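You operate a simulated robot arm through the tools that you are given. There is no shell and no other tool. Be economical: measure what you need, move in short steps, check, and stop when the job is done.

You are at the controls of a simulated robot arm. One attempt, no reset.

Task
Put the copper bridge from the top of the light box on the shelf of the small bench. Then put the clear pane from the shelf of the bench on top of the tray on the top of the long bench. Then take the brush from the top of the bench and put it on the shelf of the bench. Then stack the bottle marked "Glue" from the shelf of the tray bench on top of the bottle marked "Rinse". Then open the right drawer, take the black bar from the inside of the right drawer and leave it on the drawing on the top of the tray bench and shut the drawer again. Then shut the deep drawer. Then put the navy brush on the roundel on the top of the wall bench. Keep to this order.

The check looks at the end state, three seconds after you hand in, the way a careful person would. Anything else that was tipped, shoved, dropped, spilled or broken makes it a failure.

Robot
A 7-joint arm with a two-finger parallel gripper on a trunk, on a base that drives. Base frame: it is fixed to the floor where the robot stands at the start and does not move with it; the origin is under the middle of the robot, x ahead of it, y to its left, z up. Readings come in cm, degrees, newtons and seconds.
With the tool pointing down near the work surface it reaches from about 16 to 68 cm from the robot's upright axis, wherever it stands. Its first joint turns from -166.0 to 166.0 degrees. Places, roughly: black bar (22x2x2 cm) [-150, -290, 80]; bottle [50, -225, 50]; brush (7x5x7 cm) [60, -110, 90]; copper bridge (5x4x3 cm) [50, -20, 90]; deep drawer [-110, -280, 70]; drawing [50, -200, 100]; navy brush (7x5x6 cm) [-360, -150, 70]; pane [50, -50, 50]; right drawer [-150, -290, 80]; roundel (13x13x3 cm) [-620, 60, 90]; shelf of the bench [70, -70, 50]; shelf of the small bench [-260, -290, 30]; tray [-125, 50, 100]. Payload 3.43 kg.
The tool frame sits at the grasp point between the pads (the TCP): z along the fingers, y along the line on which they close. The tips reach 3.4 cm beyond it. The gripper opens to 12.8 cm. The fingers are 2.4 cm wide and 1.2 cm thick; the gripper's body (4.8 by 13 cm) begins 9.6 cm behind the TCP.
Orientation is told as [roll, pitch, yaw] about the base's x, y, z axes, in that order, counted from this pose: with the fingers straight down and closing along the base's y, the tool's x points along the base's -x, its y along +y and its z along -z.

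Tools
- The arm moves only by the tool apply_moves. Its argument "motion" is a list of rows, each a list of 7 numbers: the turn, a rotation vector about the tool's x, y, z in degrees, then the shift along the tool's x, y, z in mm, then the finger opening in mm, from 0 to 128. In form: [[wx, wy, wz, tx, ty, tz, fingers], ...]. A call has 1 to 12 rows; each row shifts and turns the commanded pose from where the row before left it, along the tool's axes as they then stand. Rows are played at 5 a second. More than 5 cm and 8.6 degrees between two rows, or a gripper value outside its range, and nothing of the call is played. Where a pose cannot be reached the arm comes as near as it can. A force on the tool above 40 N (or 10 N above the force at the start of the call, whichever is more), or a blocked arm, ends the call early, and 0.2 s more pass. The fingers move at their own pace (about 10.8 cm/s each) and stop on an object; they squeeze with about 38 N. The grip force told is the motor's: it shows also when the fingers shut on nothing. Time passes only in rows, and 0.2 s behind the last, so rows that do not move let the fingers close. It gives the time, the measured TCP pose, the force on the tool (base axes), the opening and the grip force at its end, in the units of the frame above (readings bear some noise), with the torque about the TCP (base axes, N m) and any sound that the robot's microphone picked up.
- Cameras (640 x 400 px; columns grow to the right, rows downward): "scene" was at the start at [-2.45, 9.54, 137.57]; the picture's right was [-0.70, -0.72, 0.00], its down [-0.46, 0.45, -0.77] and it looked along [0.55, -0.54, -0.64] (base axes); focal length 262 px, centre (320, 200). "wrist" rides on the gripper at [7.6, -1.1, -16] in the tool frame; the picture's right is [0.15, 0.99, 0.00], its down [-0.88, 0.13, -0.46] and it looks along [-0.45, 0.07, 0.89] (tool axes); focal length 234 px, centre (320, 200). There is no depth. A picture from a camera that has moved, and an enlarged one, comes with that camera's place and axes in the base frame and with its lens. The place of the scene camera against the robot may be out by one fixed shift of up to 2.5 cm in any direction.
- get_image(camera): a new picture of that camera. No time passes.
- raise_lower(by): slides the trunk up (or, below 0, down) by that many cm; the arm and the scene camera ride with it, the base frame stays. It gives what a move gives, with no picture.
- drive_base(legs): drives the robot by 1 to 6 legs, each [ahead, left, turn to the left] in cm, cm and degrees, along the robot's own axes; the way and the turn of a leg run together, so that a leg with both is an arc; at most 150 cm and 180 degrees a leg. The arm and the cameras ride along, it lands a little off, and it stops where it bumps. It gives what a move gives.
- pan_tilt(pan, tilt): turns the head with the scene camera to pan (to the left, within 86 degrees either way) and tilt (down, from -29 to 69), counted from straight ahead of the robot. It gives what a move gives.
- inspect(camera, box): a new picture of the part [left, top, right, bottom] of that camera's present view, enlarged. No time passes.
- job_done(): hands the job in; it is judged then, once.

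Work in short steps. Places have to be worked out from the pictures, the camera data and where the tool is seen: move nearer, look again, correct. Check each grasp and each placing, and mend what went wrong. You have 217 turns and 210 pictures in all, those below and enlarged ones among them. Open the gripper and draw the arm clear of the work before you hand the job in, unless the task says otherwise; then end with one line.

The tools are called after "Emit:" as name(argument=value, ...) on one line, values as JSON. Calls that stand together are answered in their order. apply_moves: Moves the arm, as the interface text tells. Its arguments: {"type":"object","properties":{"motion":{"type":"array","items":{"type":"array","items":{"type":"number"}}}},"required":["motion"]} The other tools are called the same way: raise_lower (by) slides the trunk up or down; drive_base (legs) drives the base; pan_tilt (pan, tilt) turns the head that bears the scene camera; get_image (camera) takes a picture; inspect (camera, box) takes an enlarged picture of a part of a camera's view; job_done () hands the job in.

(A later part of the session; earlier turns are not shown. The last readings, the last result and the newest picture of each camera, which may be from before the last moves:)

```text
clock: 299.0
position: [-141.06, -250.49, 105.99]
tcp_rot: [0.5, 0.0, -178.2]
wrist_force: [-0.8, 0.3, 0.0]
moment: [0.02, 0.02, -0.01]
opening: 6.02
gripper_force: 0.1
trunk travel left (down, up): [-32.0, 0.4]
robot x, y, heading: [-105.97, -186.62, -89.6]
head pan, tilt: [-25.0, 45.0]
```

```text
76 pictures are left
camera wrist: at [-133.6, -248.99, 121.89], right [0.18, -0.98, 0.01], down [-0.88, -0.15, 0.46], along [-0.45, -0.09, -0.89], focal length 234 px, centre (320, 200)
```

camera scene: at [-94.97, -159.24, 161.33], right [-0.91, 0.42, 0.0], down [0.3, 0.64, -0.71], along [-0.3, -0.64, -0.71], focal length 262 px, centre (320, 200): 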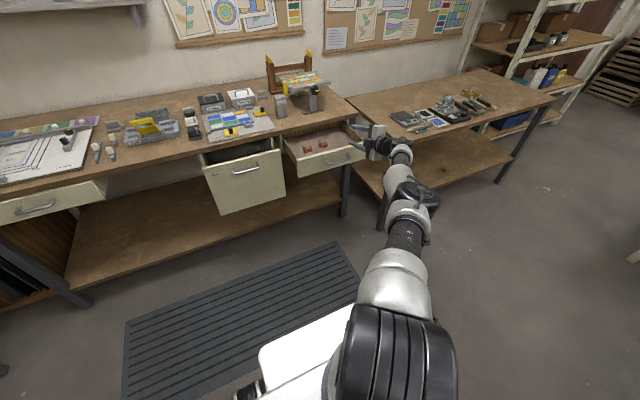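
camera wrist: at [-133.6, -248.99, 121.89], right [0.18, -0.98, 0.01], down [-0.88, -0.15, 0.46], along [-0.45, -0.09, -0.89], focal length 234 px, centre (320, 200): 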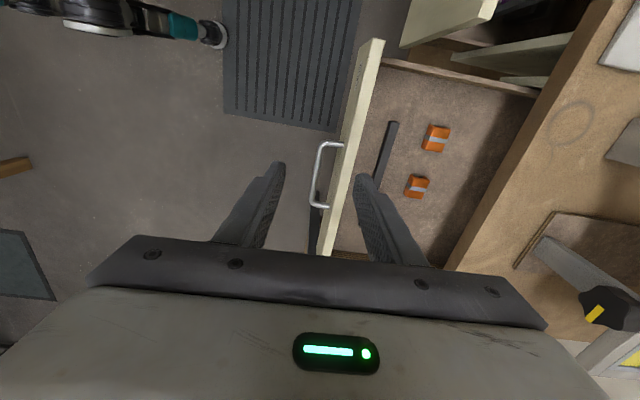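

The bar runs along x near y≈-264 (x -138…-160). I shift the base right for reach, then bring the arm over it.

Emit:
drive_base(legs=[[0, -23, 0], [13, 0, 0]])

Emit:
apply_moves(motion=[[0, 0, 0, 38, 0, 0, 60], [0, 0, 0, 38, 0, 0, 60], [0, 0, 0, 38, 0, 30, 60], [0, 0, 0, 38, 0, 30, 60], [0, 0, 0, 0, 0, 0, 60]])

Emit:
get_image(camera="wrist")

```text
clock: 302.7
position: [-163.78, -263.39, 105.97]
tcp_rot: [0.4, 0.0, -178.4]
wrist_force: [0.0, 0.2, 0.7]
moment: [0.01, 0.0, 0.0]
opening: 6.01
gripper_force: 0.0
trunk travel left (down, up): [-32.0, 0.4]
robot x, y, heading: [-128.63, -199.55, -89.8]
head pan, tilt: [-25.0, 45.0]
```

```text
clock: 303.9
position: [-150.96, -269.23, 100.32]
tcp_rot: [0.4, -0.1, -178.4]
wrist_force: [-0.1, 0.8, 0.0]
moment: [0.0, 0.03, 0.04]
opening: 5.99
gripper_force: 0.1
out of reach, approached as far as the arm can: row 1, 2, 3, 4
trunk travel left (down, up): [-32.0, 0.4]
robot x, y, heading: [-128.65, -199.61, -90.1]
head pan, tilt: [-25.0, 45.0]
```

```text
75 pictures are left
camera wrist: at [-143.55, -267.78, 116.23], right [0.17, -0.98, 0.01], down [-0.88, -0.15, 0.46], along [-0.45, -0.08, -0.89], focal length 234 px, centre (320, 200)
```

wrist: 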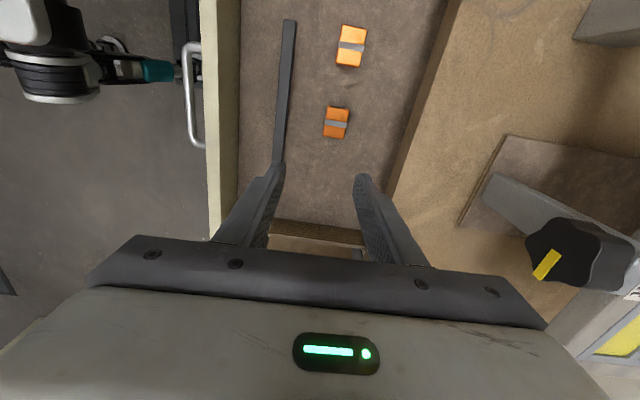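

The wrist limit depends on the azimuth, so I return the arm to the right by 15 cm and instead place the base further left.

Emit:
apply_moves(motion=[[0, 0, 0, -38, 0, 0, 60], [0, 0, 0, -38, 0, 0, 60], [0, 0, 0, -38, 0, 0, 60], [0, 0, 0, -38, 0, 0, 60], [0, 0, 0, 0, 0, 0, 60]])

```text
clock: 305.1
position: [-161.21, -265.18, 100.18]
tcp_rot: [0.6, 0.0, -178.4]
wrist_force: [-0.4, -0.1, -0.7]
moment: [-0.02, 0.02, 0.01]
opening: 6.0
gripper_force: 0.1
out of reach, approached as far as the arm can: row 1, 2, 3, 4
trunk travel left (down, up): [-32.0, 0.4]
robot x, y, heading: [-128.77, -199.36, -89.9]
head pan, tilt: [-25.0, 45.0]
```

Emit:
apply_moves(motion=[[0, 0, 0, -20, -20, 0, 60], [0, 0, 0, -20, -20, 0, 60], [0, 0, 0, 0, 0, 0, 60]])

```text
clock: 305.9
position: [-165.94, -262.27, 100.23]
tcp_rot: [0.5, 0.0, -178.3]
wrist_force: [-0.1, -0.5, 0.5]
moment: [-0.01, 0.02, -0.05]
opening: 6.0
gripper_force: 0.1
out of reach, approached as far as the arm can: row 1, 2
trunk travel left (down, up): [-32.0, 0.4]
robot x, y, heading: [-128.3, -199.63, -89.7]
head pan, tilt: [-25.0, 45.0]
```

The IK seems stuck with a stretched arm. I turn the yaw back to neutral, pull the arm in to a comfortable pose, and then rotate again.

Emit:
apply_moves(motion=[[0, 0, -8.5, 0, -5, -10, 60], [0, 0, -8.5, 0, -5, -10, 60], [0, 0, -8.5, 0, -5, -10, 60], [0, 0, -8.5, 0, 0, 0, 60], [0, 0, -8.5, 0, 0, 0, 60], [0, 0, -8.5, 0, 0, 0, 60], [0, 0, -8.5, 0, 0, 0, 60], [0, 0, -8.5, 0, 0, 0, 60], [0, 0, -8.5, 0, 0, 0, 60], [0, 0, -8.5, 0, 0, 0, 60], [0, 0, -3.5, 0, 0, 0, 60], [0, 0, 0, 0, 0, 0, 60]])

Emit:
apply_moves(motion=[[0, 0, 0, 40, 0, 0, 60], [0, 0, 0, 40, 0, 0, 60], [0, 0, 0, 40, 0, 0, 60], [0, 0, 0, 40, 0, 0, 60], [0, 0, 0, 40, 0, 0, 60], [0, 0, 0, 0, 0, 0, 60]])

```text
clock: 308.5
position: [-166.78, -261.74, 103.42]
tcp_rot: [0.0, -0.6, -89.8]
wrist_force: [0.0, -0.5, 0.2]
moment: [0.01, 0.0, 0.0]
opening: 6.03
gripper_force: 0.0
out of reach, approached as far as the arm can: row 1, 2, 3
trunk travel left (down, up): [-32.0, 0.4]
robot x, y, heading: [-128.8, -199.72, -89.7]
head pan, tilt: [-25.0, 45.0]
```

```text
clock: 309.9
position: [-176.36, -254.22, 103.74]
tcp_rot: [0.1, -0.5, -89.9]
wrist_force: [0.6, 0.6, 0.3]
moment: [-0.01, 0.0, -0.02]
opening: 6.01
gripper_force: 0.1
out of reach, approached as far as the arm can: row 1, 2, 3, 4, 5
trunk travel left (down, up): [-32.0, 0.4]
robot x, y, heading: [-128.57, -199.67, -90.1]
head pan, tilt: [-25.0, 45.0]
```

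The arm is stuck in a stretched singular pose; a tangential (vertical) motion should bend the elbow. I try moving up.

Emit:
apply_moves(motion=[[0, 0, 0, 0, 0, -40, 60], [0, 0, 0, 0, 0, -40, 60], [0, 0, 0, 0, 0, -40, 60], [0, 0, 0, 0, 0, -40, 60], [0, 0, 0, 0, 0, -40, 60], [0, 0, 0, 0, 0, 0, 60]])

Emit:
get_image(camera="scene")

```text
clock: 311.3
position: [-174.72, -251.56, 122.16]
tcp_rot: [0.1, -0.6, -89.9]
wrist_force: [0.5, -0.3, -0.8]
moment: [0.03, -0.01, 0.02]
opening: 5.99
gripper_force: 0.1
out of reach, approached as far as the arm can: row 2, 3, 4, 5
trunk travel left (down, up): [-32.0, 0.4]
robot x, y, heading: [-128.67, -199.47, -90.0]
head pan, tilt: [-25.0, 45.0]
```

```text
74 pictures are left
camera scene: at [-117.56, -196.39, 161.33], right [-0.91, 0.42, 0.0], down [0.3, 0.64, -0.71], along [-0.3, -0.64, -0.71], focal length 262 px, centre (320, 200)
```

scene: 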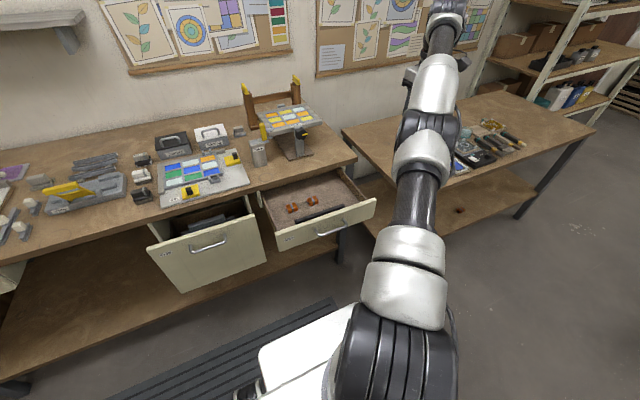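

Emit:
apply_moves(motion=[[0, 0, 0, 0, 0, 20, 60], [0, 0, 0, 0, 0, 20, 60], [0, 0, 0, 15, 0, 30, 60], [0, 0, 0, 15, 0, 30, 60], [0, 0, 0, 15, 0, 30, 60], [0, 0, 0, 15, 0, 30, 60], [0, 0, 0, 0, 0, 0, 60]])

```text
clock: 312.9
position: [-179.39, -250.94, 107.06]
tcp_rot: [0.0, -0.4, -89.9]
wrist_force: [0.0, 1.1, 0.2]
moment: [-0.01, 0.05, 0.0]
opening: 6.0
gripper_force: 0.0
out of reach, approached as far as the arm can: row 1, 2, 3, 4, 5, 6
trunk travel left (down, up): [-32.0, 0.4]
robot x, y, heading: [-128.77, -200.08, -90.0]
head pan, tilt: [-25.0, 45.0]
```

The wrist is in a flipped branch. I back the base off, and bring the tool to horizontal (keeping the wrist in place) so the elbow can be bent by retracting along the arm.

Emit:
drive_base(legs=[[-35, 0, 0]])

Emit:
apply_moves(motion=[[0, -8, 0, -42, 0, 0, 60], [0, -8, 0, -42, 0, 0, 60], [0, -8, 0, -42, 0, 0, 60], [0, -8, 0, -42, 0, 0, 60], [0, -8, 0, -42, 0, 0, 60], [0, -8, 0, -42, 0, 0, 60], [0, -8, 0, -42, 0, 0, 60], [0, -8, 0, -42, 0, 0, 60], [0, -8, 0, -42, 0, 0, 60], [0, 0, 0, 0, 0, 0, 60]])

```text
clock: 315.1
position: [-179.39, -215.72, 106.93]
tcp_rot: [0.1, -0.4, -89.8]
wrist_force: [1.3, -0.6, -1.1]
moment: [0.0, -0.01, 0.0]
opening: 6.0
gripper_force: 0.1
trunk travel left (down, up): [-32.0, 0.4]
robot x, y, heading: [-128.79, -164.0, -89.9]
head pan, tilt: [-25.0, 45.0]
```

```text
clock: 317.4
position: [-175.87, -242.73, 125.55]
tcp_rot: [0.4, -72.5, -90.5]
wrist_force: [0.4, -0.4, -0.4]
moment: [0.02, -0.01, -0.01]
opening: 6.01
gripper_force: 0.1
out of reach, approached as far as the arm can: row 2, 3, 4, 5, 6, 7, 8, 9
trunk travel left (down, up): [-32.0, 0.4]
robot x, y, heading: [-128.6, -164.53, -90.0]
head pan, tilt: [-25.0, 45.0]
```

Emit:
apply_moves(motion=[[0, 0, 0, 10, 21, -33, 60], [0, 0, 0, 10, 21, -33, 60], [0, 0, 0, 10, 21, -33, 60], [0, 0, 0, 10, 21, -33, 60], [0, 0, 0, 10, 21, -33, 60], [0, 0, 0, 10, 21, -33, 60], [0, 0, 0, 0, 0, 0, 60]])

Emit:
get_image(camera="scene")

```text
clock: 318.9
position: [-166.08, -224.86, 126.16]
tcp_rot: [0.3, -72.4, -90.1]
wrist_force: [0.5, -0.6, 1.0]
moment: [-0.02, 0.04, 0.0]
opening: 6.02
gripper_force: 0.0
out of reach, approached as far as the arm can: row 1
trunk travel left (down, up): [-32.0, 0.4]
robot x, y, heading: [-128.71, -164.21, -89.7]
head pan, tilt: [-25.0, 45.0]
```

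```text
73 pictures are left
camera scene: at [-117.62, -160.96, 161.32], right [-0.91, 0.42, 0.0], down [0.3, 0.64, -0.71], along [-0.3, -0.64, -0.71], focal length 262 px, centre (320, 200)
```

scene: 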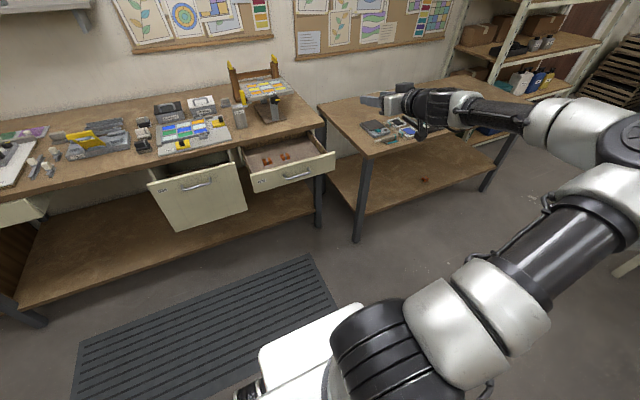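

The elbow is bent again. Now pitch the tool back to vertical at a comfortable distance.

Emit:
apply_moves(motion=[[0, 8, 0, 20, 0, 0, 60], [0, 8, 0, 20, 0, 0, 60], [0, 8, 0, 20, 0, 0, 60], [0, 8, 0, 20, 0, 0, 60], [0, 8, 0, 20, 0, 0, 60], [0, 8, 0, 20, 0, 0, 60], [0, 8, 0, 20, 0, 0, 60], [0, 8, 0, 10, 0, 0, 60], [0, 8, 0, 10, 0, 0, 60], [0, 0, 0, 0, 0, 0, 60]])

Emit:
get_image(camera="scene")

```text
clock: 321.1
position: [-166.09, -213.82, 115.62]
tcp_rot: [0.1, -0.3, -90.0]
wrist_force: [-0.1, -0.8, 0.5]
moment: [0.01, -0.03, 0.0]
opening: 6.03
gripper_force: 0.1
trunk travel left (down, up): [-32.0, 0.4]
robot x, y, heading: [-129.03, -164.06, -90.1]
head pan, tilt: [-25.0, 45.0]
```

```text
72 pictures are left
camera scene: at [-117.62, -160.98, 161.33], right [-0.91, 0.42, 0.0], down [0.3, 0.64, -0.71], along [-0.3, -0.64, -0.71], focal length 262 px, centre (320, 200)
```

scene: 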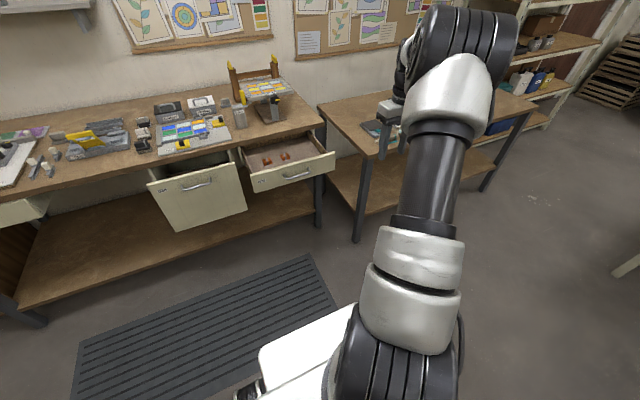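

Back to a normal elbow-up configuration. Now rotate wz +90° for closing along y.

Emit:
apply_moves(motion=[[0, 0, 8.2, 0, 0, 0, 60], [0, 0, 8.2, 0, 0, 0, 60], [0, 0, 8.2, 0, 0, 0, 60], [0, 0, 8.2, 0, 0, 0, 60], [0, 0, 8.2, 0, 0, 0, 60], [0, 0, 8.2, 0, 0, 0, 60], [0, 0, 8.2, 0, 0, 0, 60], [0, 0, 8.2, 0, 0, 0, 60], [0, 0, 8.2, 0, 0, 0, 60], [0, 0, 8.2, 0, 0, 0, 60], [0, 0, 8, 0, 0, 0, 60], [0, 0, 0, 0, 0, 0, 60]])

```text
clock: 323.8
position: [-165.84, -213.88, 115.61]
tcp_rot: [0.4, 0.1, -179.9]
wrist_force: [0.4, -0.8, 0.1]
moment: [-0.01, -0.03, 0.02]
opening: 6.01
gripper_force: 0.0
trunk travel left (down, up): [-32.0, 0.4]
robot x, y, heading: [-128.57, -164.31, -89.8]
head pan, tilt: [-25.0, 45.0]
```

Works. Position the base so the gripper hovers over the bar.

Emit:
drive_base(legs=[[0, 17, -0.2], [44, 0, 0]])

Emit:
raise_lower(by=-14)

Emit:
get_image(camera="wrist")

```text
clock: 328.3
position: [-149.04, -257.54, 115.67]
tcp_rot: [0.4, 0.1, -179.9]
wrist_force: [-0.6, -0.3, 0.3]
moment: [0.02, 0.03, 0.02]
opening: 6.0
gripper_force: 0.1
trunk travel left (down, up): [-32.0, 0.4]
robot x, y, heading: [-111.31, -207.88, -90.1]
head pan, tilt: [-25.0, 45.0]
```

```text
clock: 330.0
position: [-148.83, -257.59, 101.77]
tcp_rot: [0.4, 0.1, -179.8]
wrist_force: [0.1, -0.7, 0.3]
moment: [-0.02, -0.01, -0.01]
opening: 5.98
gripper_force: 0.0
trunk travel left (down, up): [-18.0, 14.4]
robot x, y, heading: [-111.58, -207.96, -89.9]
head pan, tilt: [-25.0, 45.0]
```

```text
71 pictures are left
camera wrist: at [-141.54, -256.41, 117.66], right [0.15, -0.99, 0.01], down [-0.88, -0.13, 0.45], along [-0.45, -0.07, -0.89], focal length 234 px, centre (320, 200)
```

wrist: 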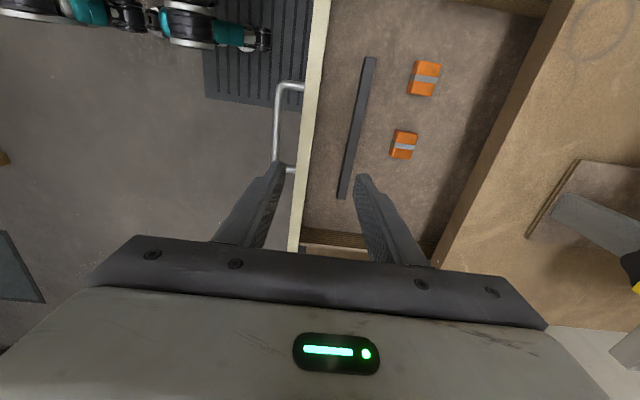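

Bar centre ≈[-148.9,-263.3], aligned with x, top z≈79. Move over it and descend to z≈86.

Emit:
apply_moves(motion=[[0, 0, 0, 0, 29, 0, 50], [0, 0, 0, 0, 28, 0, 50], [0, 0, 0, 0, 0, 40, 50], [0, 0, 0, 0, 0, 40, 50], [0, 0, 0, 0, 0, 40, 50], [0, 0, 0, 0, 0, 38, 50], [0, 0, 0, 0, 0, 0, 50]])

Emit:
get_image(camera="wrist")

```text
clock: 331.6
position: [-148.87, -263.44, 85.84]
tcp_rot: [0.4, 0.0, -180.0]
wrist_force: [0.2, 0.8, -0.6]
moment: [-0.01, -0.01, -0.01]
opening: 5.03
gripper_force: 0.1
trunk travel left (down, up): [-18.0, 14.4]
robot x, y, heading: [-111.74, -207.77, -89.7]
head pan, tilt: [-25.0, 45.0]
```

```text
70 pictures are left
camera wrist: at [-141.43, -262.21, 101.82], right [0.15, -0.99, 0.01], down [-0.88, -0.13, 0.45], along [-0.45, -0.07, -0.89], focal length 234 px, centre (320, 200)
```

wrist: 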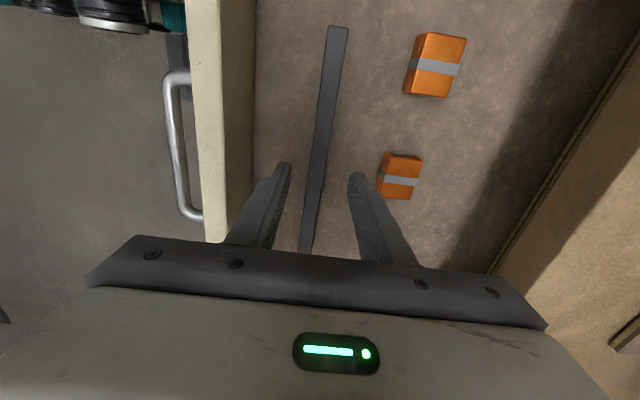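

Descend to just above the drawer floor.

Emit:
apply_moves(motion=[[0, 0, 0, 0, 0, 22, 45], [0, 0, 0, 0, 0, 20, 45], [0, 0, 0, 0, 0, 0, 45]])

Emit:
apply_moves(motion=[[0, 0, 0, 0, 0, 4, 45], [0, 0, 0, 0, 0, 0, 45]])

Emit:
inspect(camera="wrist", box=[220, 60, 420, 240])

```text
clock: 332.4
position: [-148.84, -263.87, 82.44]
tcp_rot: [1.1, -0.1, -179.8]
wrist_force: [3.6, 0.0, 15.5]
moment: [0.51, -0.22, -0.12]
opening: 4.47
gripper_force: 0.1
trunk travel left (down, up): [-18.0, 14.4]
robot x, y, heading: [-111.25, -207.59, -89.8]
head pan, tilt: [-25.0, 45.0]
stopped in row 3: the force on the tool passed its limit at 42 N (the readings are from after the stop); the commanded pose is now the measured one
```

```text
clock: 332.9
position: [-148.88, -264.13, 82.48]
tcp_rot: [1.4, -0.5, -179.7]
wrist_force: [3.6, -0.8, 14.1]
moment: [0.44, -0.18, -0.11]
opening: 4.49
gripper_force: 0.0
trunk travel left (down, up): [-18.0, 14.4]
robot x, y, heading: [-111.51, -208.06, -89.9]
head pan, tilt: [-25.0, 45.0]
stopped in row 2: the force on the tool passed its limit at 42 N (the readings are from after the stop); the commanded pose is now the measured one
```

```text
2.22 times, centred on (320, 150) of wrist
camera zoom: at [-141.29, -262.6, 98.36], right [0.15, -0.99, 0.02], down [-0.88, -0.12, 0.46], along [-0.46, -0.09, -0.89], focal length 520 px, centre (320, 311)
```

zoom: 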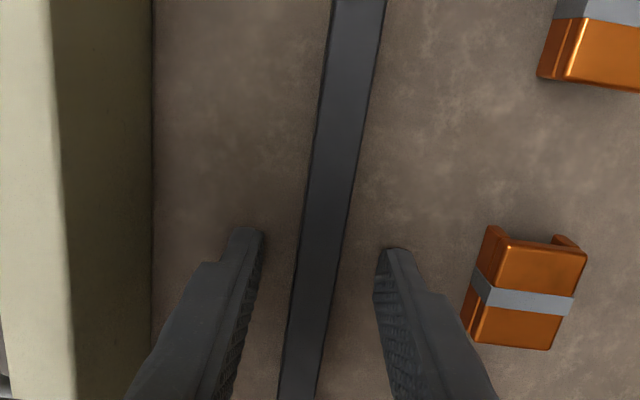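

The tips reached the drawer floor (z≈79). Raise 3 mm and close on the bar.

Emit:
apply_moves(motion=[[-1, 0, 0, 0, 0, -3, 45], [0, 0, 0, 0, -4, 0, 45], [0, 0, 0, 0, 0, 0, 10], [0, 0, 0, 0, 0, 0, 10], [0, 0, 0, 0, 0, 0, 10]])

Emit:
inspect(camera="wrist", box=[220, 60, 420, 240])

```text
clock: 334.1
position: [-148.89, -263.46, 82.53]
tcp_rot: [2.2, -0.4, -179.8]
wrist_force: [3.0, -1.5, 6.6]
moment: [0.06, -0.26, -0.09]
opening: 1.54
gripper_force: 37.5
trunk travel left (down, up): [-18.0, 14.4]
robot x, y, heading: [-111.69, -208.01, -89.8]
head pan, tilt: [-25.0, 45.0]
```

```text
2.22 times, centred on (320, 150) of wrist
camera zoom: at [-141.37, -261.85, 98.34], right [0.15, -0.99, 0.04], down [-0.88, -0.12, 0.46], along [-0.45, -0.1, -0.88], focal length 520 px, centre (320, 311)
```

zoom: 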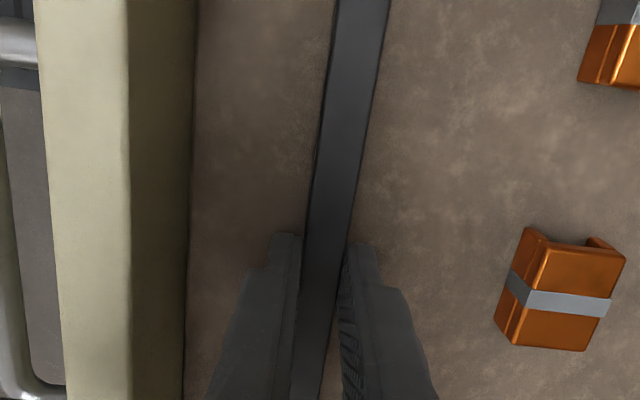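

Bar gripped. Lift straight up.

Emit:
apply_moves(motion=[[0, 0, 0, 0, 0, -20, 10], [0, 0, 0, 0, 0, -40, 10], [0, 0, 0, 0, 0, -40, 10], [0, 0, 0, 0, 0, -40, 10], [2, 0, 0, 0, 0, -40, 10], [0, 0, 0, 0, 0, -40, 10], [0, 0, 0, 0, 0, 0, 10]])

Emit:
get_image(camera="wrist")

```text
clock: 335.8
position: [-148.79, -262.75, 104.48]
tcp_rot: [0.1, -0.2, -179.8]
wrist_force: [-0.5, -0.2, -1.3]
moment: [-0.02, -0.01, 0.03]
opening: 1.52
gripper_force: 37.7
trunk travel left (down, up): [-18.0, 14.4]
robot x, y, heading: [-111.64, -207.59, -89.9]
head pan, tilt: [-25.0, 45.0]
```

```text
67 pictures are left
camera wrist: at [-141.22, -261.63, 120.42], right [0.15, -0.99, 0.0], down [-0.88, -0.13, 0.46], along [-0.45, -0.07, -0.89], focal length 234 px, centre (320, 200)
```

wrist: 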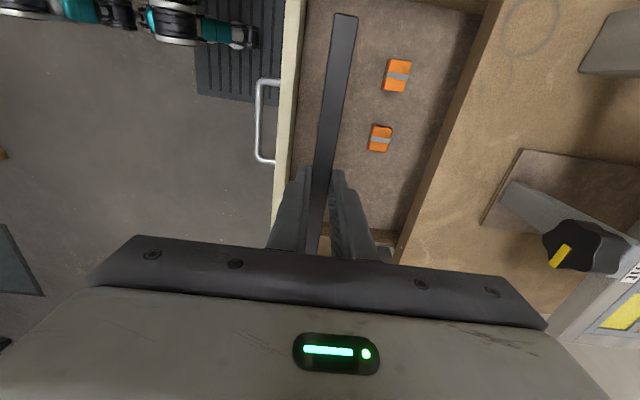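

Bar held. Carry it to the tray bench: back off, turn left 90°, and drive to the bench.

Emit:
drive_base(legs=[[-42, 0, 0], [0, 0, 90], [92, 0, 0]])

Emit:
get_image(camera="wrist")

Emit:
pan_tilt(pan=-30, tilt=45)

Emit:
get_image(camera="scene")

```text
clock: 346.8
position: [36.27, -202.21, 104.4]
tcp_rot: [0.2, -0.1, -89.8]
wrist_force: [0.4, 0.3, -1.8]
moment: [-0.05, -0.01, 0.02]
opening: 1.54
gripper_force: 38.5
trunk travel left (down, up): [-18.0, 14.4]
robot x, y, heading: [-18.33, -164.96, 0.2]
head pan, tilt: [-25.0, 45.0]
```

```text
66 pictures are left
camera wrist: at [34.93, -194.67, 120.38], right [0.99, 0.15, 0.0], down [0.13, -0.88, 0.46], along [0.07, -0.45, -0.89], focal length 234 px, centre (320, 200)
```

wrist: 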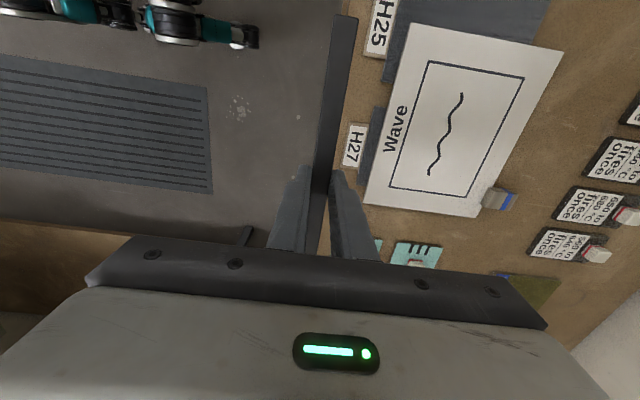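

```text
clock: 347.4
position: [36.19, -202.23, 104.46]
tcp_rot: [0.2, -0.3, -89.7]
wrist_force: [0.0, -0.9, -1.7]
moment: [0.02, 0.0, 0.02]
opening: 1.53
gripper_force: 37.7
trunk travel left (down, up): [-18.0, 14.4]
robot x, y, heading: [-18.81, -164.72, 0.0]
head pan, tilt: [-30.0, 45.0]
```

```text
65 pictures are left
camera scene: at [-20.28, -153.74, 147.32], right [-0.5, -0.87, 0.0], down [-0.61, 0.35, -0.71], along [0.61, -0.35, -0.71], focal length 262 px, centre (320, 200)
```

scene: 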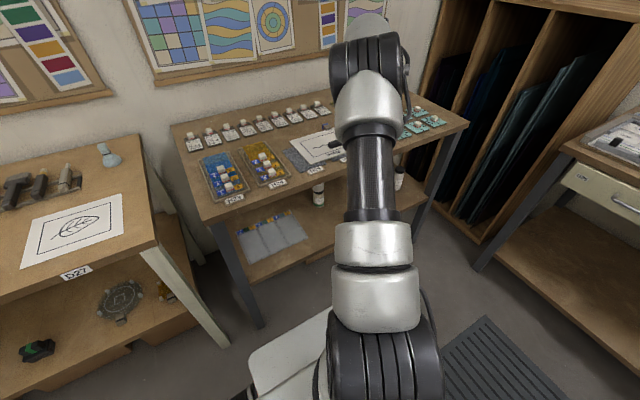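

The Wave drawing spans x 43.4–59.5, y -208.7…-188.4. I turn the bar ~33° so all of it fits on the paper, and move over the centre [51.4,-198.5].

Emit:
drive_base(legs=[[14, 3.7, 0]])

Emit:
apply_moves(motion=[[0, 0, -8.4, 0, 0, 0, 10], [0, 0, -8.4, 0, 0, 0, 10], [0, 0, -8.4, 0, 0, 0, 10], [0, 0, -8.4, 0, 0, 0, 10], [0, 0, 0, 0, 0, 0, 10]])

Emit:
get_image(camera="wrist")

```text
clock: 348.8
position: [50.15, -198.6, 104.46]
tcp_rot: [0.2, -0.3, -89.8]
wrist_force: [0.1, -0.5, -1.9]
moment: [-0.01, -0.02, -0.02]
opening: 1.52
gripper_force: 38.1
trunk travel left (down, up): [-18.0, 14.4]
robot x, y, heading: [-4.94, -161.66, 0.3]
head pan, tilt: [-30.0, 45.0]
```

```text
clock: 350.0
position: [50.15, -198.8, 104.49]
tcp_rot: [0.0, -0.2, -56.0]
wrist_force: [-0.1, -0.3, -2.2]
moment: [-0.01, 0.0, -0.01]
opening: 1.52
gripper_force: 37.7
trunk travel left (down, up): [-18.0, 14.4]
robot x, y, heading: [-4.83, -161.49, 0.1]
head pan, tilt: [-30.0, 45.0]
```

```text
64 pictures are left
camera wrist: at [44.76, -192.97, 120.39], right [0.74, 0.67, 0.0], down [0.6, -0.66, 0.46], along [0.31, -0.34, -0.89], focal length 234 px, centre (320, 200)
```

wrist: 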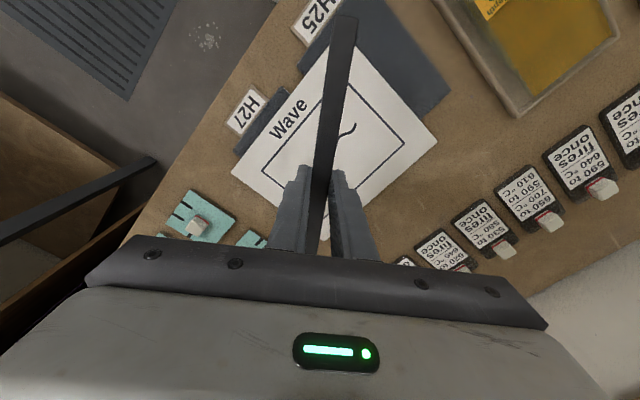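

Fine-tune to the centre and lower in steps.

Emit:
apply_moves(motion=[[0, 0, 0, -5, 11, 20, 10], [0, 0, 0, 0, 0, 30, 10], [0, 0, 0, 0, 0, 0, 10]])

Emit:
apply_moves(motion=[[0, 0, 0, 0, 0, 8, 10], [0, 0, 0, 0, 0, 0, 10]])

Emit:
apply_moves(motion=[[0, 0, 0, 0, 0, 5, 10], [0, 0, 0, 0, 0, 0, 10]])

Emit:
get_image(camera="wrist")

```text
clock: 350.8
position: [51.38, -198.59, 99.54]
tcp_rot: [0.0, -0.3, -56.1]
wrist_force: [-0.2, -0.1, -1.8]
moment: [-0.03, 0.0, 0.01]
opening: 1.53
gripper_force: 38.0
trunk travel left (down, up): [-18.0, 14.4]
robot x, y, heading: [-5.09, -161.63, 0.2]
head pan, tilt: [-30.0, 45.0]
```

```text
clock: 351.4
position: [51.27, -198.52, 98.7]
tcp_rot: [0.1, -0.4, -56.1]
wrist_force: [-0.5, 0.1, -1.8]
moment: [-0.02, -0.02, 0.02]
opening: 1.55
gripper_force: 37.4
trunk travel left (down, up): [-18.0, 14.4]
robot x, y, heading: [-5.25, -161.3, 0.1]
head pan, tilt: [-30.0, 45.0]
```

```text
clock: 352.0
position: [51.32, -198.6, 98.15]
tcp_rot: [0.1, -0.3, -56.2]
wrist_force: [0.1, -0.4, -1.4]
moment: [0.04, 0.01, 0.01]
opening: 1.52
gripper_force: 38.2
trunk travel left (down, up): [-18.0, 14.4]
robot x, y, heading: [-4.74, -161.45, 0.2]
head pan, tilt: [-30.0, 45.0]
```

```text
63 pictures are left
camera wrist: at [46.0, -192.85, 114.11], right [0.74, 0.67, 0.0], down [0.6, -0.66, 0.46], along [0.31, -0.34, -0.89], focal length 234 px, centre (320, 200)
```

wrist: 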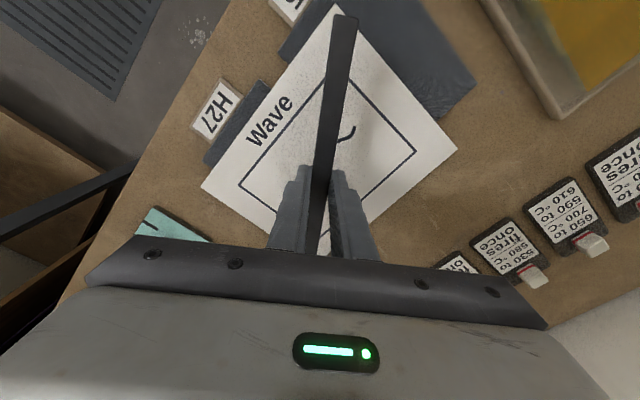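

Emit:
apply_moves(motion=[[0, 0, 0, 0, 0, 8, 10], [0, 0, 0, 0, 0, 0, 10]])

Emit:
apply_moves(motion=[[0, 0, 0, 0, 0, 5, 10], [0, 0, 0, 0, 0, 0, 10]])

Emit:
apply_moves(motion=[[0, 0, 0, 0, 0, 4, 10], [0, 0, 0, 0, 0, 0, 10]])

Emit:
apply_moves(motion=[[0, 0, 0, 0, 0, 4, 10], [0, 0, 0, 0, 0, 0, 10]])

```text
clock: 352.6
position: [51.3, -198.66, 97.33]
tcp_rot: [0.0, -0.3, -56.2]
wrist_force: [0.5, 0.1, -1.5]
moment: [0.0, -0.01, -0.05]
opening: 1.55
gripper_force: 37.7
trunk travel left (down, up): [-18.0, 14.4]
robot x, y, heading: [-5.03, -161.25, 0.0]
head pan, tilt: [-30.0, 45.0]
```

```text
clock: 353.2
position: [51.29, -198.54, 96.9]
tcp_rot: [0.0, -0.3, -56.2]
wrist_force: [-0.2, 0.7, -1.2]
moment: [-0.01, 0.01, 0.01]
opening: 1.54
gripper_force: 37.9
trunk travel left (down, up): [-18.0, 14.4]
robot x, y, heading: [-4.93, -161.4, 0.1]
head pan, tilt: [-30.0, 45.0]
```

```text
clock: 353.8
position: [51.32, -198.53, 96.43]
tcp_rot: [0.0, -0.2, -56.2]
wrist_force: [0.7, -0.6, -1.5]
moment: [-0.01, 0.03, 0.01]
opening: 1.51
gripper_force: 38.3
trunk travel left (down, up): [-18.0, 14.4]
robot x, y, heading: [-4.31, -161.21, -0.1]
head pan, tilt: [-30.0, 45.0]
```

```text
clock: 354.4
position: [51.28, -198.51, 96.16]
tcp_rot: [-0.1, -0.3, -56.1]
wrist_force: [0.3, 0.5, -1.9]
moment: [-0.01, 0.0, -0.02]
opening: 1.55
gripper_force: 38.2
trunk travel left (down, up): [-18.0, 14.4]
robot x, y, heading: [-4.76, -161.52, 0.3]
head pan, tilt: [-30.0, 45.0]
```

Emit:
apply_moves(motion=[[0, 0, 0, 0, 0, 4, 10], [0, 0, 0, 0, 0, 0, 10]])

Emit:
apply_moves(motion=[[0, 0, 0, 0, 0, 4, 10], [0, 0, 0, 0, 0, 0, 10]])

Emit:
apply_moves(motion=[[0, 0, 0, 0, 0, 4, 10], [0, 0, 0, 0, 0, 0, 10]])

Emit:
get_image(camera="wrist")

```text
clock: 355.0
position: [51.37, -198.46, 95.73]
tcp_rot: [-0.1, -0.3, -56.3]
wrist_force: [-0.1, -0.3, -3.1]
moment: [-0.02, -0.02, 0.01]
opening: 1.52
gripper_force: 37.9
trunk travel left (down, up): [-18.0, 14.4]
robot x, y, heading: [-4.97, -161.66, 0.0]
head pan, tilt: [-30.0, 45.0]
```

```text
clock: 355.6
position: [51.19, -198.57, 95.13]
tcp_rot: [-0.1, -0.4, -56.2]
wrist_force: [0.0, -0.1, -2.5]
moment: [0.01, 0.03, 0.0]
opening: 1.55
gripper_force: 37.9
trunk travel left (down, up): [-18.0, 14.4]
robot x, y, heading: [-4.98, -161.28, 0.0]
head pan, tilt: [-30.0, 45.0]
```

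```text
clock: 356.2
position: [51.12, -198.51, 94.78]
tcp_rot: [0.1, -0.3, -56.2]
wrist_force: [-0.4, -0.2, -2.2]
moment: [-0.01, 0.0, -0.01]
opening: 1.53
gripper_force: 37.7
trunk travel left (down, up): [-18.0, 14.4]
robot x, y, heading: [-4.96, -161.4, -0.1]
head pan, tilt: [-30.0, 45.0]
```

```text
62 pictures are left
camera wrist: at [45.95, -192.78, 110.75], right [0.74, 0.67, 0.0], down [0.6, -0.66, 0.46], along [0.31, -0.34, -0.89], focal length 234 px, centre (320, 200)
```

wrist: 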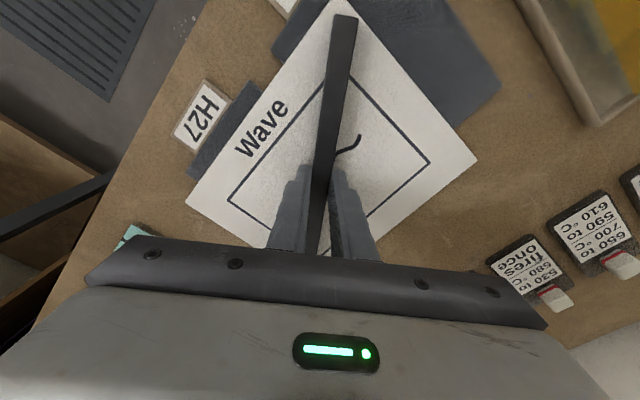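

Bench surface is lower than assumed; the paper centre is then ≈[53.1,-198.9]. Shift there and keep lowering.

Emit:
apply_moves(motion=[[0, 0, 0, -13, 12, 0, 10], [0, 0, 0, 0, 0, 4, 10], [0, 0, 0, 0, 0, 4, 10], [0, 0, 0, 0, 0, 0, 10]])

Emit:
apply_moves(motion=[[0, 0, 0, 0, 0, 3, 10], [0, 0, 0, 0, 0, 3, 10], [0, 0, 0, 0, 0, 0, 10]])

Emit:
apply_moves(motion=[[0, 0, 0, 0, 0, 3, 10], [0, 0, 0, 0, 0, 3, 10], [0, 0, 0, 0, 0, 0, 10]])

```text
clock: 357.2
position: [52.91, -198.99, 94.57]
tcp_rot: [0.2, -0.8, -56.3]
wrist_force: [-0.3, -2.0, 33.9]
moment: [0.69, 0.62, 0.07]
opening: 1.54
gripper_force: 37.8
trunk travel left (down, up): [-18.0, 14.4]
robot x, y, heading: [-4.85, -161.33, -0.0]
head pan, tilt: [-30.0, 45.0]
```

```text
clock: 357.6
position: [53.14, -199.02, 94.56]
tcp_rot: [0.3, -0.9, -56.1]
wrist_force: [-1.1, -0.5, 17.1]
moment: [0.97, 0.78, 0.06]
opening: 1.54
gripper_force: 38.2
trunk travel left (down, up): [-18.0, 14.4]
robot x, y, heading: [-4.78, -161.56, 0.2]
head pan, tilt: [-30.0, 45.0]
stopped in row 2: the force on the tool passed its limit at 46 N (the readings are from after the stop); the commanded pose is now the measured one
```

```text
clock: 358.2
position: [53.24, -199.11, 94.44]
tcp_rot: [0.6, -1.5, -56.1]
wrist_force: [-0.9, 0.7, 14.2]
moment: [0.66, 0.66, 0.03]
opening: 1.57
gripper_force: 38.0
trunk travel left (down, up): [-18.0, 14.4]
robot x, y, heading: [-5.05, -160.99, 0.3]
head pan, tilt: [-30.0, 45.0]
stopped in row 2: the force on the tool passed its limit at 43 N (the readings are from after the stop); the commanded pose is now the measured one
```

Contact at z≈94.5. Relieve, look, then release.

Emit:
apply_moves(motion=[[0, 0, 0, 0, 0, -2, 10], [0, 0, 0, 0, 0, 0, 10]])

Emit:
get_image(camera="wrist")

Emit:
get_image(camera="scene")

```text
clock: 358.8
position: [53.32, -199.11, 94.54]
tcp_rot: [0.4, -1.3, -56.1]
wrist_force: [1.4, 0.0, 12.5]
moment: [0.08, 0.16, 0.01]
opening: 1.55
gripper_force: 38.4
trunk travel left (down, up): [-18.0, 14.4]
robot x, y, heading: [-4.41, -161.31, 0.2]
head pan, tilt: [-30.0, 45.0]
```

```text
61 pictures are left
camera wrist: at [47.72, -193.3, 110.32], right [0.74, 0.67, 0.0], down [0.59, -0.65, 0.48], along [0.32, -0.35, -0.88], focal length 234 px, centre (320, 200)
```

wrist: 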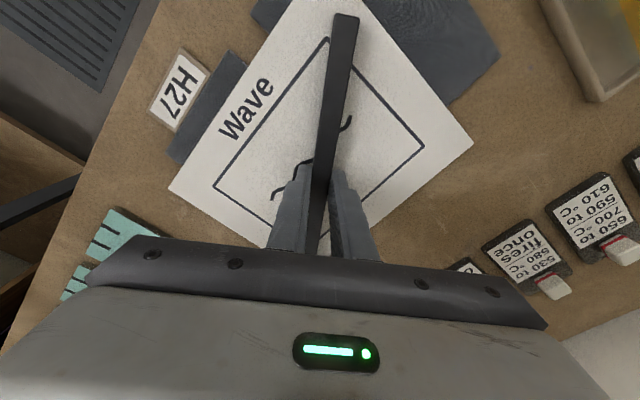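

```text
60 pictures are left
camera scene: at [-6.47, -149.96, 147.32], right [-0.5, -0.87, 0.0], down [-0.61, 0.35, -0.71], along [0.61, -0.35, -0.71], focal length 262 px, centre (320, 200)
```

scene: 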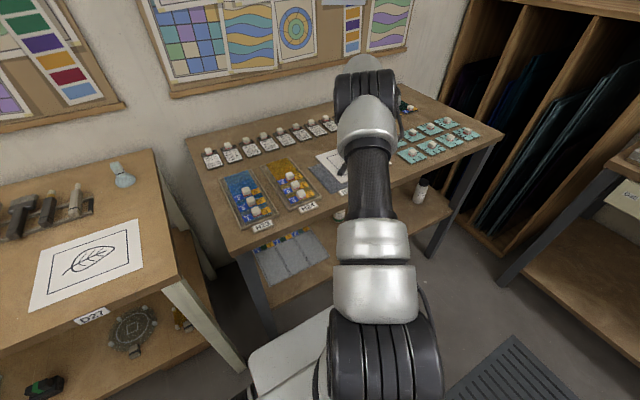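

Release and lift.

Emit:
apply_moves(motion=[[0, 0, 0, 0, 0, 0, 25], [0, 0, 0, 0, 0, 0, 45], [0, 0, 0, 0, 0, -15, 45], [0, 0, 0, 0, 0, -40, 45], [0, 0, 0, 0, 0, -40, 45], [0, 0, 0, 0, 0, -40, 45], [0, 0, 0, 0, 0, 0, 45]])

Emit:
get_image(camera="wrist")

```text
clock: 360.4
position: [52.93, -199.17, 107.78]
tcp_rot: [0.4, -1.2, -56.2]
wrist_force: [-0.5, 0.2, 1.3]
moment: [-0.02, 0.03, -0.03]
opening: 4.51
gripper_force: 0.0
trunk travel left (down, up): [-18.0, 14.4]
robot x, y, heading: [-5.16, -161.86, 0.0]
head pan, tilt: [-30.0, 45.0]
```

```text
59 pictures are left
camera wrist: at [47.46, -193.29, 123.7], right [0.74, 0.67, 0.0], down [0.59, -0.65, 0.47], along [0.32, -0.35, -0.88], focal length 234 px, centre (320, 200)
```

wrist: 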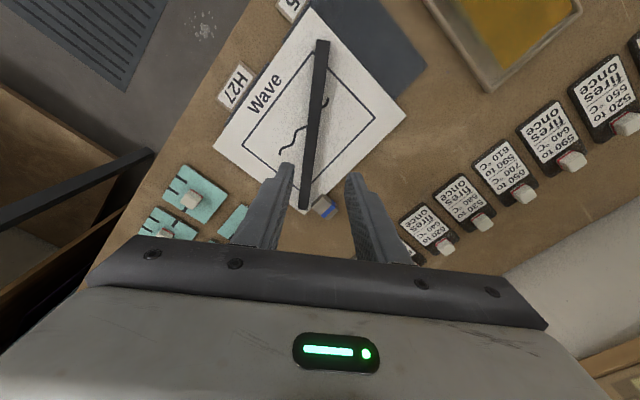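

The bar lies fully on the drawing. Now the drawers: back off, turn the tool yaw to neutral, close the fingers, and drive to the right drawer.

Emit:
drive_base(legs=[[-45, 0, 0], [0, 0, -90], [0, -61, 0]])

Emit:
apply_moves(motion=[[0, 0, -8, 0, 0, 0, 0], [0, 0, -8, 0, 0, 0, 0], [0, 0, -8, 0, 0, 0, 0], [0, 0, -8, 0, 0, 0, 0], [0, 0, -8, 0, 0, 0, 0], [0, 0, -8, 0, 0, 0, 0], [0, 0, -8, 0, 0, 0, 0], [0, 0, 0, 0, 0, 0, 0]])

Emit:
raise_lower(by=-17.5)

Emit:
pan_tilt(pan=-15, tilt=45)

Emit:
get_image(camera="scene")

Emit:
get_image(camera="wrist")

```text
clock: 373.0
position: [-148.72, -219.89, 107.81]
tcp_rot: [0.3, -1.2, -145.9]
wrist_force: [0.4, -0.4, -0.2]
moment: [0.02, 0.02, -0.03]
opening: 4.51
gripper_force: 0.0
trunk travel left (down, up): [-18.0, 14.4]
robot x, y, heading: [-111.34, -161.94, -89.8]
head pan, tilt: [-30.0, 45.0]
```

```text
clock: 374.8
position: [-148.54, -219.9, 107.82]
tcp_rot: [-0.8, -1.1, -89.7]
wrist_force: [-0.2, -0.7, -0.9]
moment: [-0.04, 0.01, 0.02]
opening: 0.0
gripper_force: 33.0
trunk travel left (down, up): [-18.0, 14.4]
robot x, y, heading: [-111.13, -161.9, -89.8]
head pan, tilt: [-30.0, 45.0]
```

```text
clock: 376.7
position: [-148.5, -219.95, 90.43]
tcp_rot: [-0.7, -1.0, -89.9]
wrist_force: [-0.2, 0.2, 0.0]
moment: [0.01, -0.03, -0.02]
opening: 0.0
gripper_force: 33.0
trunk travel left (down, up): [-0.5, 31.9]
robot x, y, heading: [-111.46, -161.85, -89.7]
head pan, tilt: [-30.0, 45.0]
```

```text
clock: 377.5
position: [-148.74, -219.89, 90.28]
tcp_rot: [-0.8, -1.0, -90.0]
wrist_force: [0.2, 0.4, -0.4]
moment: [0.02, 0.01, -0.04]
opening: 0.0
gripper_force: 33.4
trunk travel left (down, up): [-0.5, 31.9]
robot x, y, heading: [-111.23, -161.88, -89.9]
head pan, tilt: [-15.0, 45.0]
```

```text
58 pictures are left
camera scene: at [-98.87, -159.24, 129.82], right [-0.97, 0.25, 0.0], down [0.18, 0.68, -0.71], along [-0.18, -0.68, -0.71], focal length 262 px, centre (320, 200)
```

scene: 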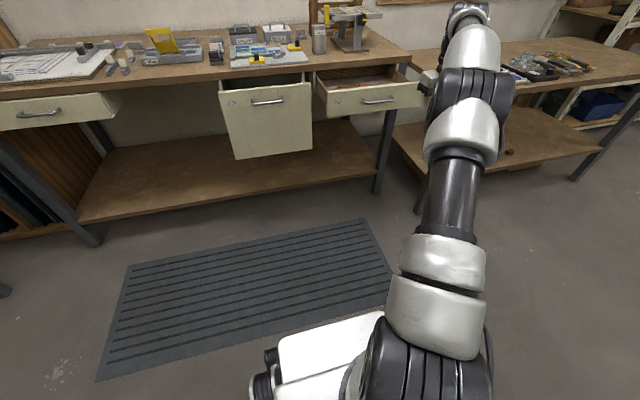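

```text
57 pictures are left
camera wrist: at [-149.61, -212.13, 106.24], right [0.99, 0.15, -0.02], down [0.14, -0.87, 0.47], along [0.06, -0.47, -0.88], focal length 234 px, centre (320, 200)
```

wrist: 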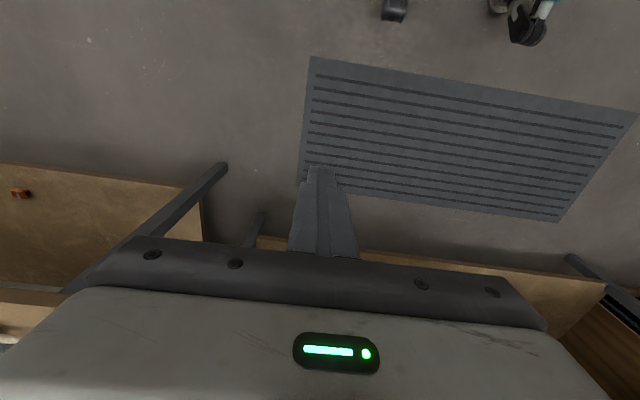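

Lower the closed fingers to handle height and push the drawer by driving forward.

Emit:
apply_moves(motion=[[0, 0, 0, 0, 0, 38, 0], [0, 0, 0, 0, 0, 38, 0], [0, 0, 0, 0, 0, 0, 0]])

Emit:
drive_base(legs=[[32, 0, 0]])

Emit:
get_image(camera="scene")

```text
clock: 378.3
position: [-148.76, -220.25, 82.65]
tcp_rot: [-0.8, -0.9, -89.8]
wrist_force: [-0.1, 0.7, 0.4]
moment: [-0.02, 0.01, -0.03]
opening: 0.0
gripper_force: 34.2
trunk travel left (down, up): [-0.5, 31.9]
robot x, y, heading: [-111.62, -161.8, -89.6]
head pan, tilt: [-15.0, 45.0]
```

```text
clock: 380.4
position: [-148.72, -252.29, 82.76]
tcp_rot: [-0.7, -1.1, -90.2]
wrist_force: [0.1, 0.1, 0.8]
moment: [0.0, -0.01, 0.01]
opening: 0.0
gripper_force: 33.3
trunk travel left (down, up): [-0.5, 31.9]
robot x, y, heading: [-111.14, -194.02, -90.1]
head pan, tilt: [-15.0, 45.0]
```

```text
56 pictures are left
camera scene: at [-98.73, -191.4, 129.82], right [-0.97, 0.26, 0.0], down [0.18, 0.68, -0.71], along [-0.18, -0.68, -0.71], focal length 262 px, centre (320, 200)
```

scene: 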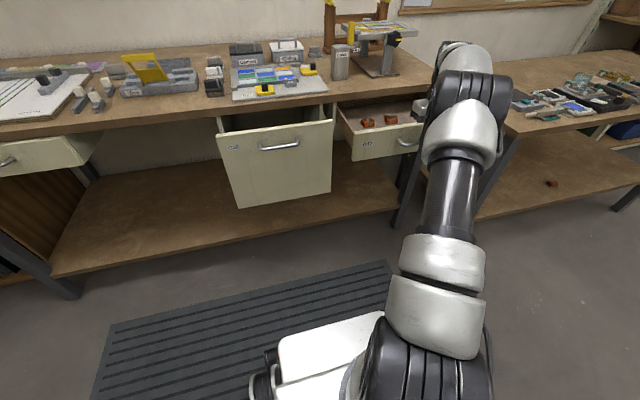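

Continue pushing.

Emit:
drive_base(legs=[[18, 0, 0.2]])

Emit:
drive_base(legs=[[3.5, 0, 0]])

Emit:
get_image(camera="scene")

```text
clock: 381.9
position: [-148.45, -270.17, 82.8]
tcp_rot: [-0.8, -0.9, -89.9]
wrist_force: [-0.1, 0.0, 0.8]
moment: [0.01, 0.03, 0.02]
opening: 0.01
gripper_force: 33.3
trunk travel left (down, up): [-0.5, 31.9]
robot x, y, heading: [-110.98, -211.81, -89.8]
head pan, tilt: [-15.0, 45.0]
```

```text
clock: 382.9
position: [-148.73, -273.0, 82.56]
tcp_rot: [-0.6, 0.1, -90.3]
wrist_force: [-0.8, 1.6, 0.8]
moment: [0.02, 0.02, 0.06]
opening: 0.01
gripper_force: 33.1
trunk travel left (down, up): [-0.5, 31.9]
robot x, y, heading: [-110.99, -215.64, -89.6]
head pan, tilt: [-15.0, 45.0]
stopped in leg 1: the force on the tool passed its limit at 46 N (the readings are from after the stop); the commanded pose is now the measured one
```

```text
55 pictures are left
camera scene: at [-98.64, -212.83, 129.82], right [-0.97, 0.26, 0.0], down [0.18, 0.68, -0.71], along [-0.18, -0.68, -0.71], focal length 262 px, centre (320, 200)
```

scene: 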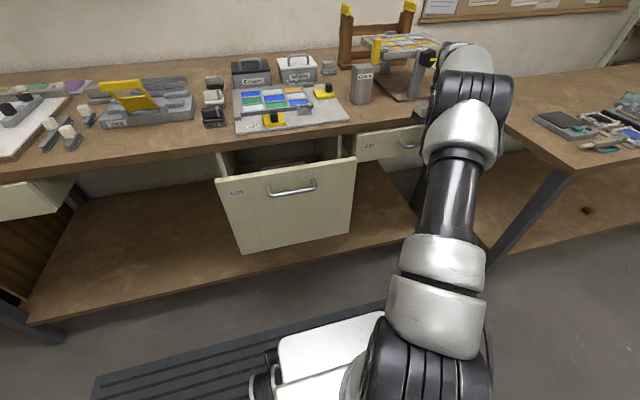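

Right drawer shut. Back off, move left to the deep drawer (handle ≈[-105,-265,80]) and push it too.

Emit:
drive_base(legs=[[-22, 0, 0], [0, 42.5, 0]])

Emit:
pan_tilt(pan=-30, tilt=40)

Emit:
get_image(camera="scene")

Emit:
get_image(camera="wrist")

```text
clock: 388.8
position: [-107.08, -250.58, 82.52]
tcp_rot: [-0.5, 0.1, -90.5]
wrist_force: [0.0, 0.8, 0.6]
moment: [0.02, -0.01, 0.0]
opening: 0.01
gripper_force: 32.9
trunk travel left (down, up): [-0.5, 31.9]
robot x, y, heading: [-68.98, -193.04, -90.0]
head pan, tilt: [-15.0, 45.0]
```

```text
clock: 389.6
position: [-107.06, -250.56, 82.5]
tcp_rot: [-0.5, 0.2, -90.6]
wrist_force: [0.2, 0.3, 0.0]
moment: [0.02, -0.02, 0.0]
opening: 0.0
gripper_force: 33.4
trunk travel left (down, up): [-0.5, 31.9]
robot x, y, heading: [-68.98, -193.22, -89.7]
head pan, tilt: [-30.0, 40.0]
```

```text
54 pictures are left
camera scene: at [-58.79, -190.21, 130.55], right [-0.87, 0.5, 0.0], down [0.32, 0.56, -0.77], along [-0.38, -0.66, -0.64], focal length 262 px, centre (320, 200)
```

scene: 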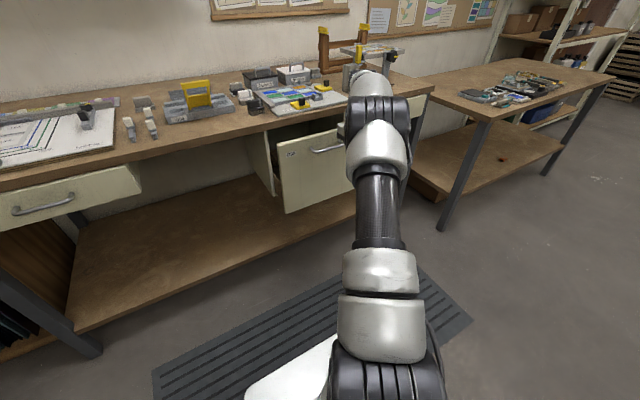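

```text
53 pictures are left
camera wrist: at [-108.02, -243.13, 98.59], right [0.99, 0.14, -0.01], down [0.13, -0.88, 0.45], along [0.05, -0.45, -0.89], focal length 234 px, centre (320, 200)
```

wrist: 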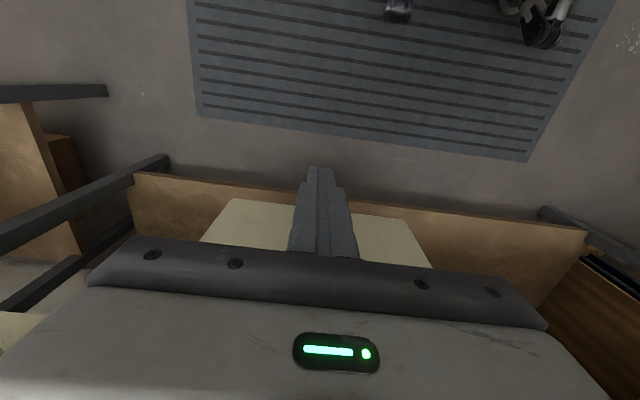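

The fingers are centred on the deep drawer's front. Push.

Emit:
drive_base(legs=[[18, 0, 0]])

Emit:
drive_base(legs=[[5, 0, 0]])

Emit:
get_image(camera="scene")

```text
clock: 391.1
position: [-106.99, -268.53, 82.66]
tcp_rot: [-0.6, 0.1, -90.5]
wrist_force: [-0.9, -1.0, 1.1]
moment: [-0.02, -0.01, -0.02]
opening: 0.0
gripper_force: 33.3
trunk travel left (down, up): [-0.5, 31.9]
robot x, y, heading: [-68.94, -211.72, -90.0]
head pan, tilt: [-30.0, 40.0]
```

```text
clock: 392.2
position: [-107.15, -273.07, 82.46]
tcp_rot: [-0.3, 1.5, -90.7]
wrist_force: [0.1, 1.5, 0.9]
moment: [-0.04, 0.0, 0.03]
opening: 0.0
gripper_force: 32.6
trunk travel left (down, up): [-0.5, 31.9]
robot x, y, heading: [-68.88, -216.67, -90.3]
head pan, tilt: [-30.0, 40.0]
stopped in leg 1: the force on the tool passed its limit at 46 N (the readings are from after the stop); the commanded pose is now the measured one
```

```text
52 pictures are left
camera scene: at [-58.83, -213.39, 130.54], right [-0.86, 0.5, 0.0], down [0.32, 0.56, -0.77], along [-0.38, -0.66, -0.64], focal length 262 px, centre (320, 200)
```

scene: 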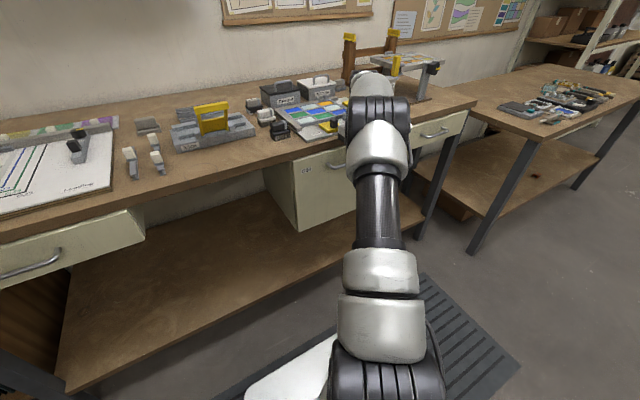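

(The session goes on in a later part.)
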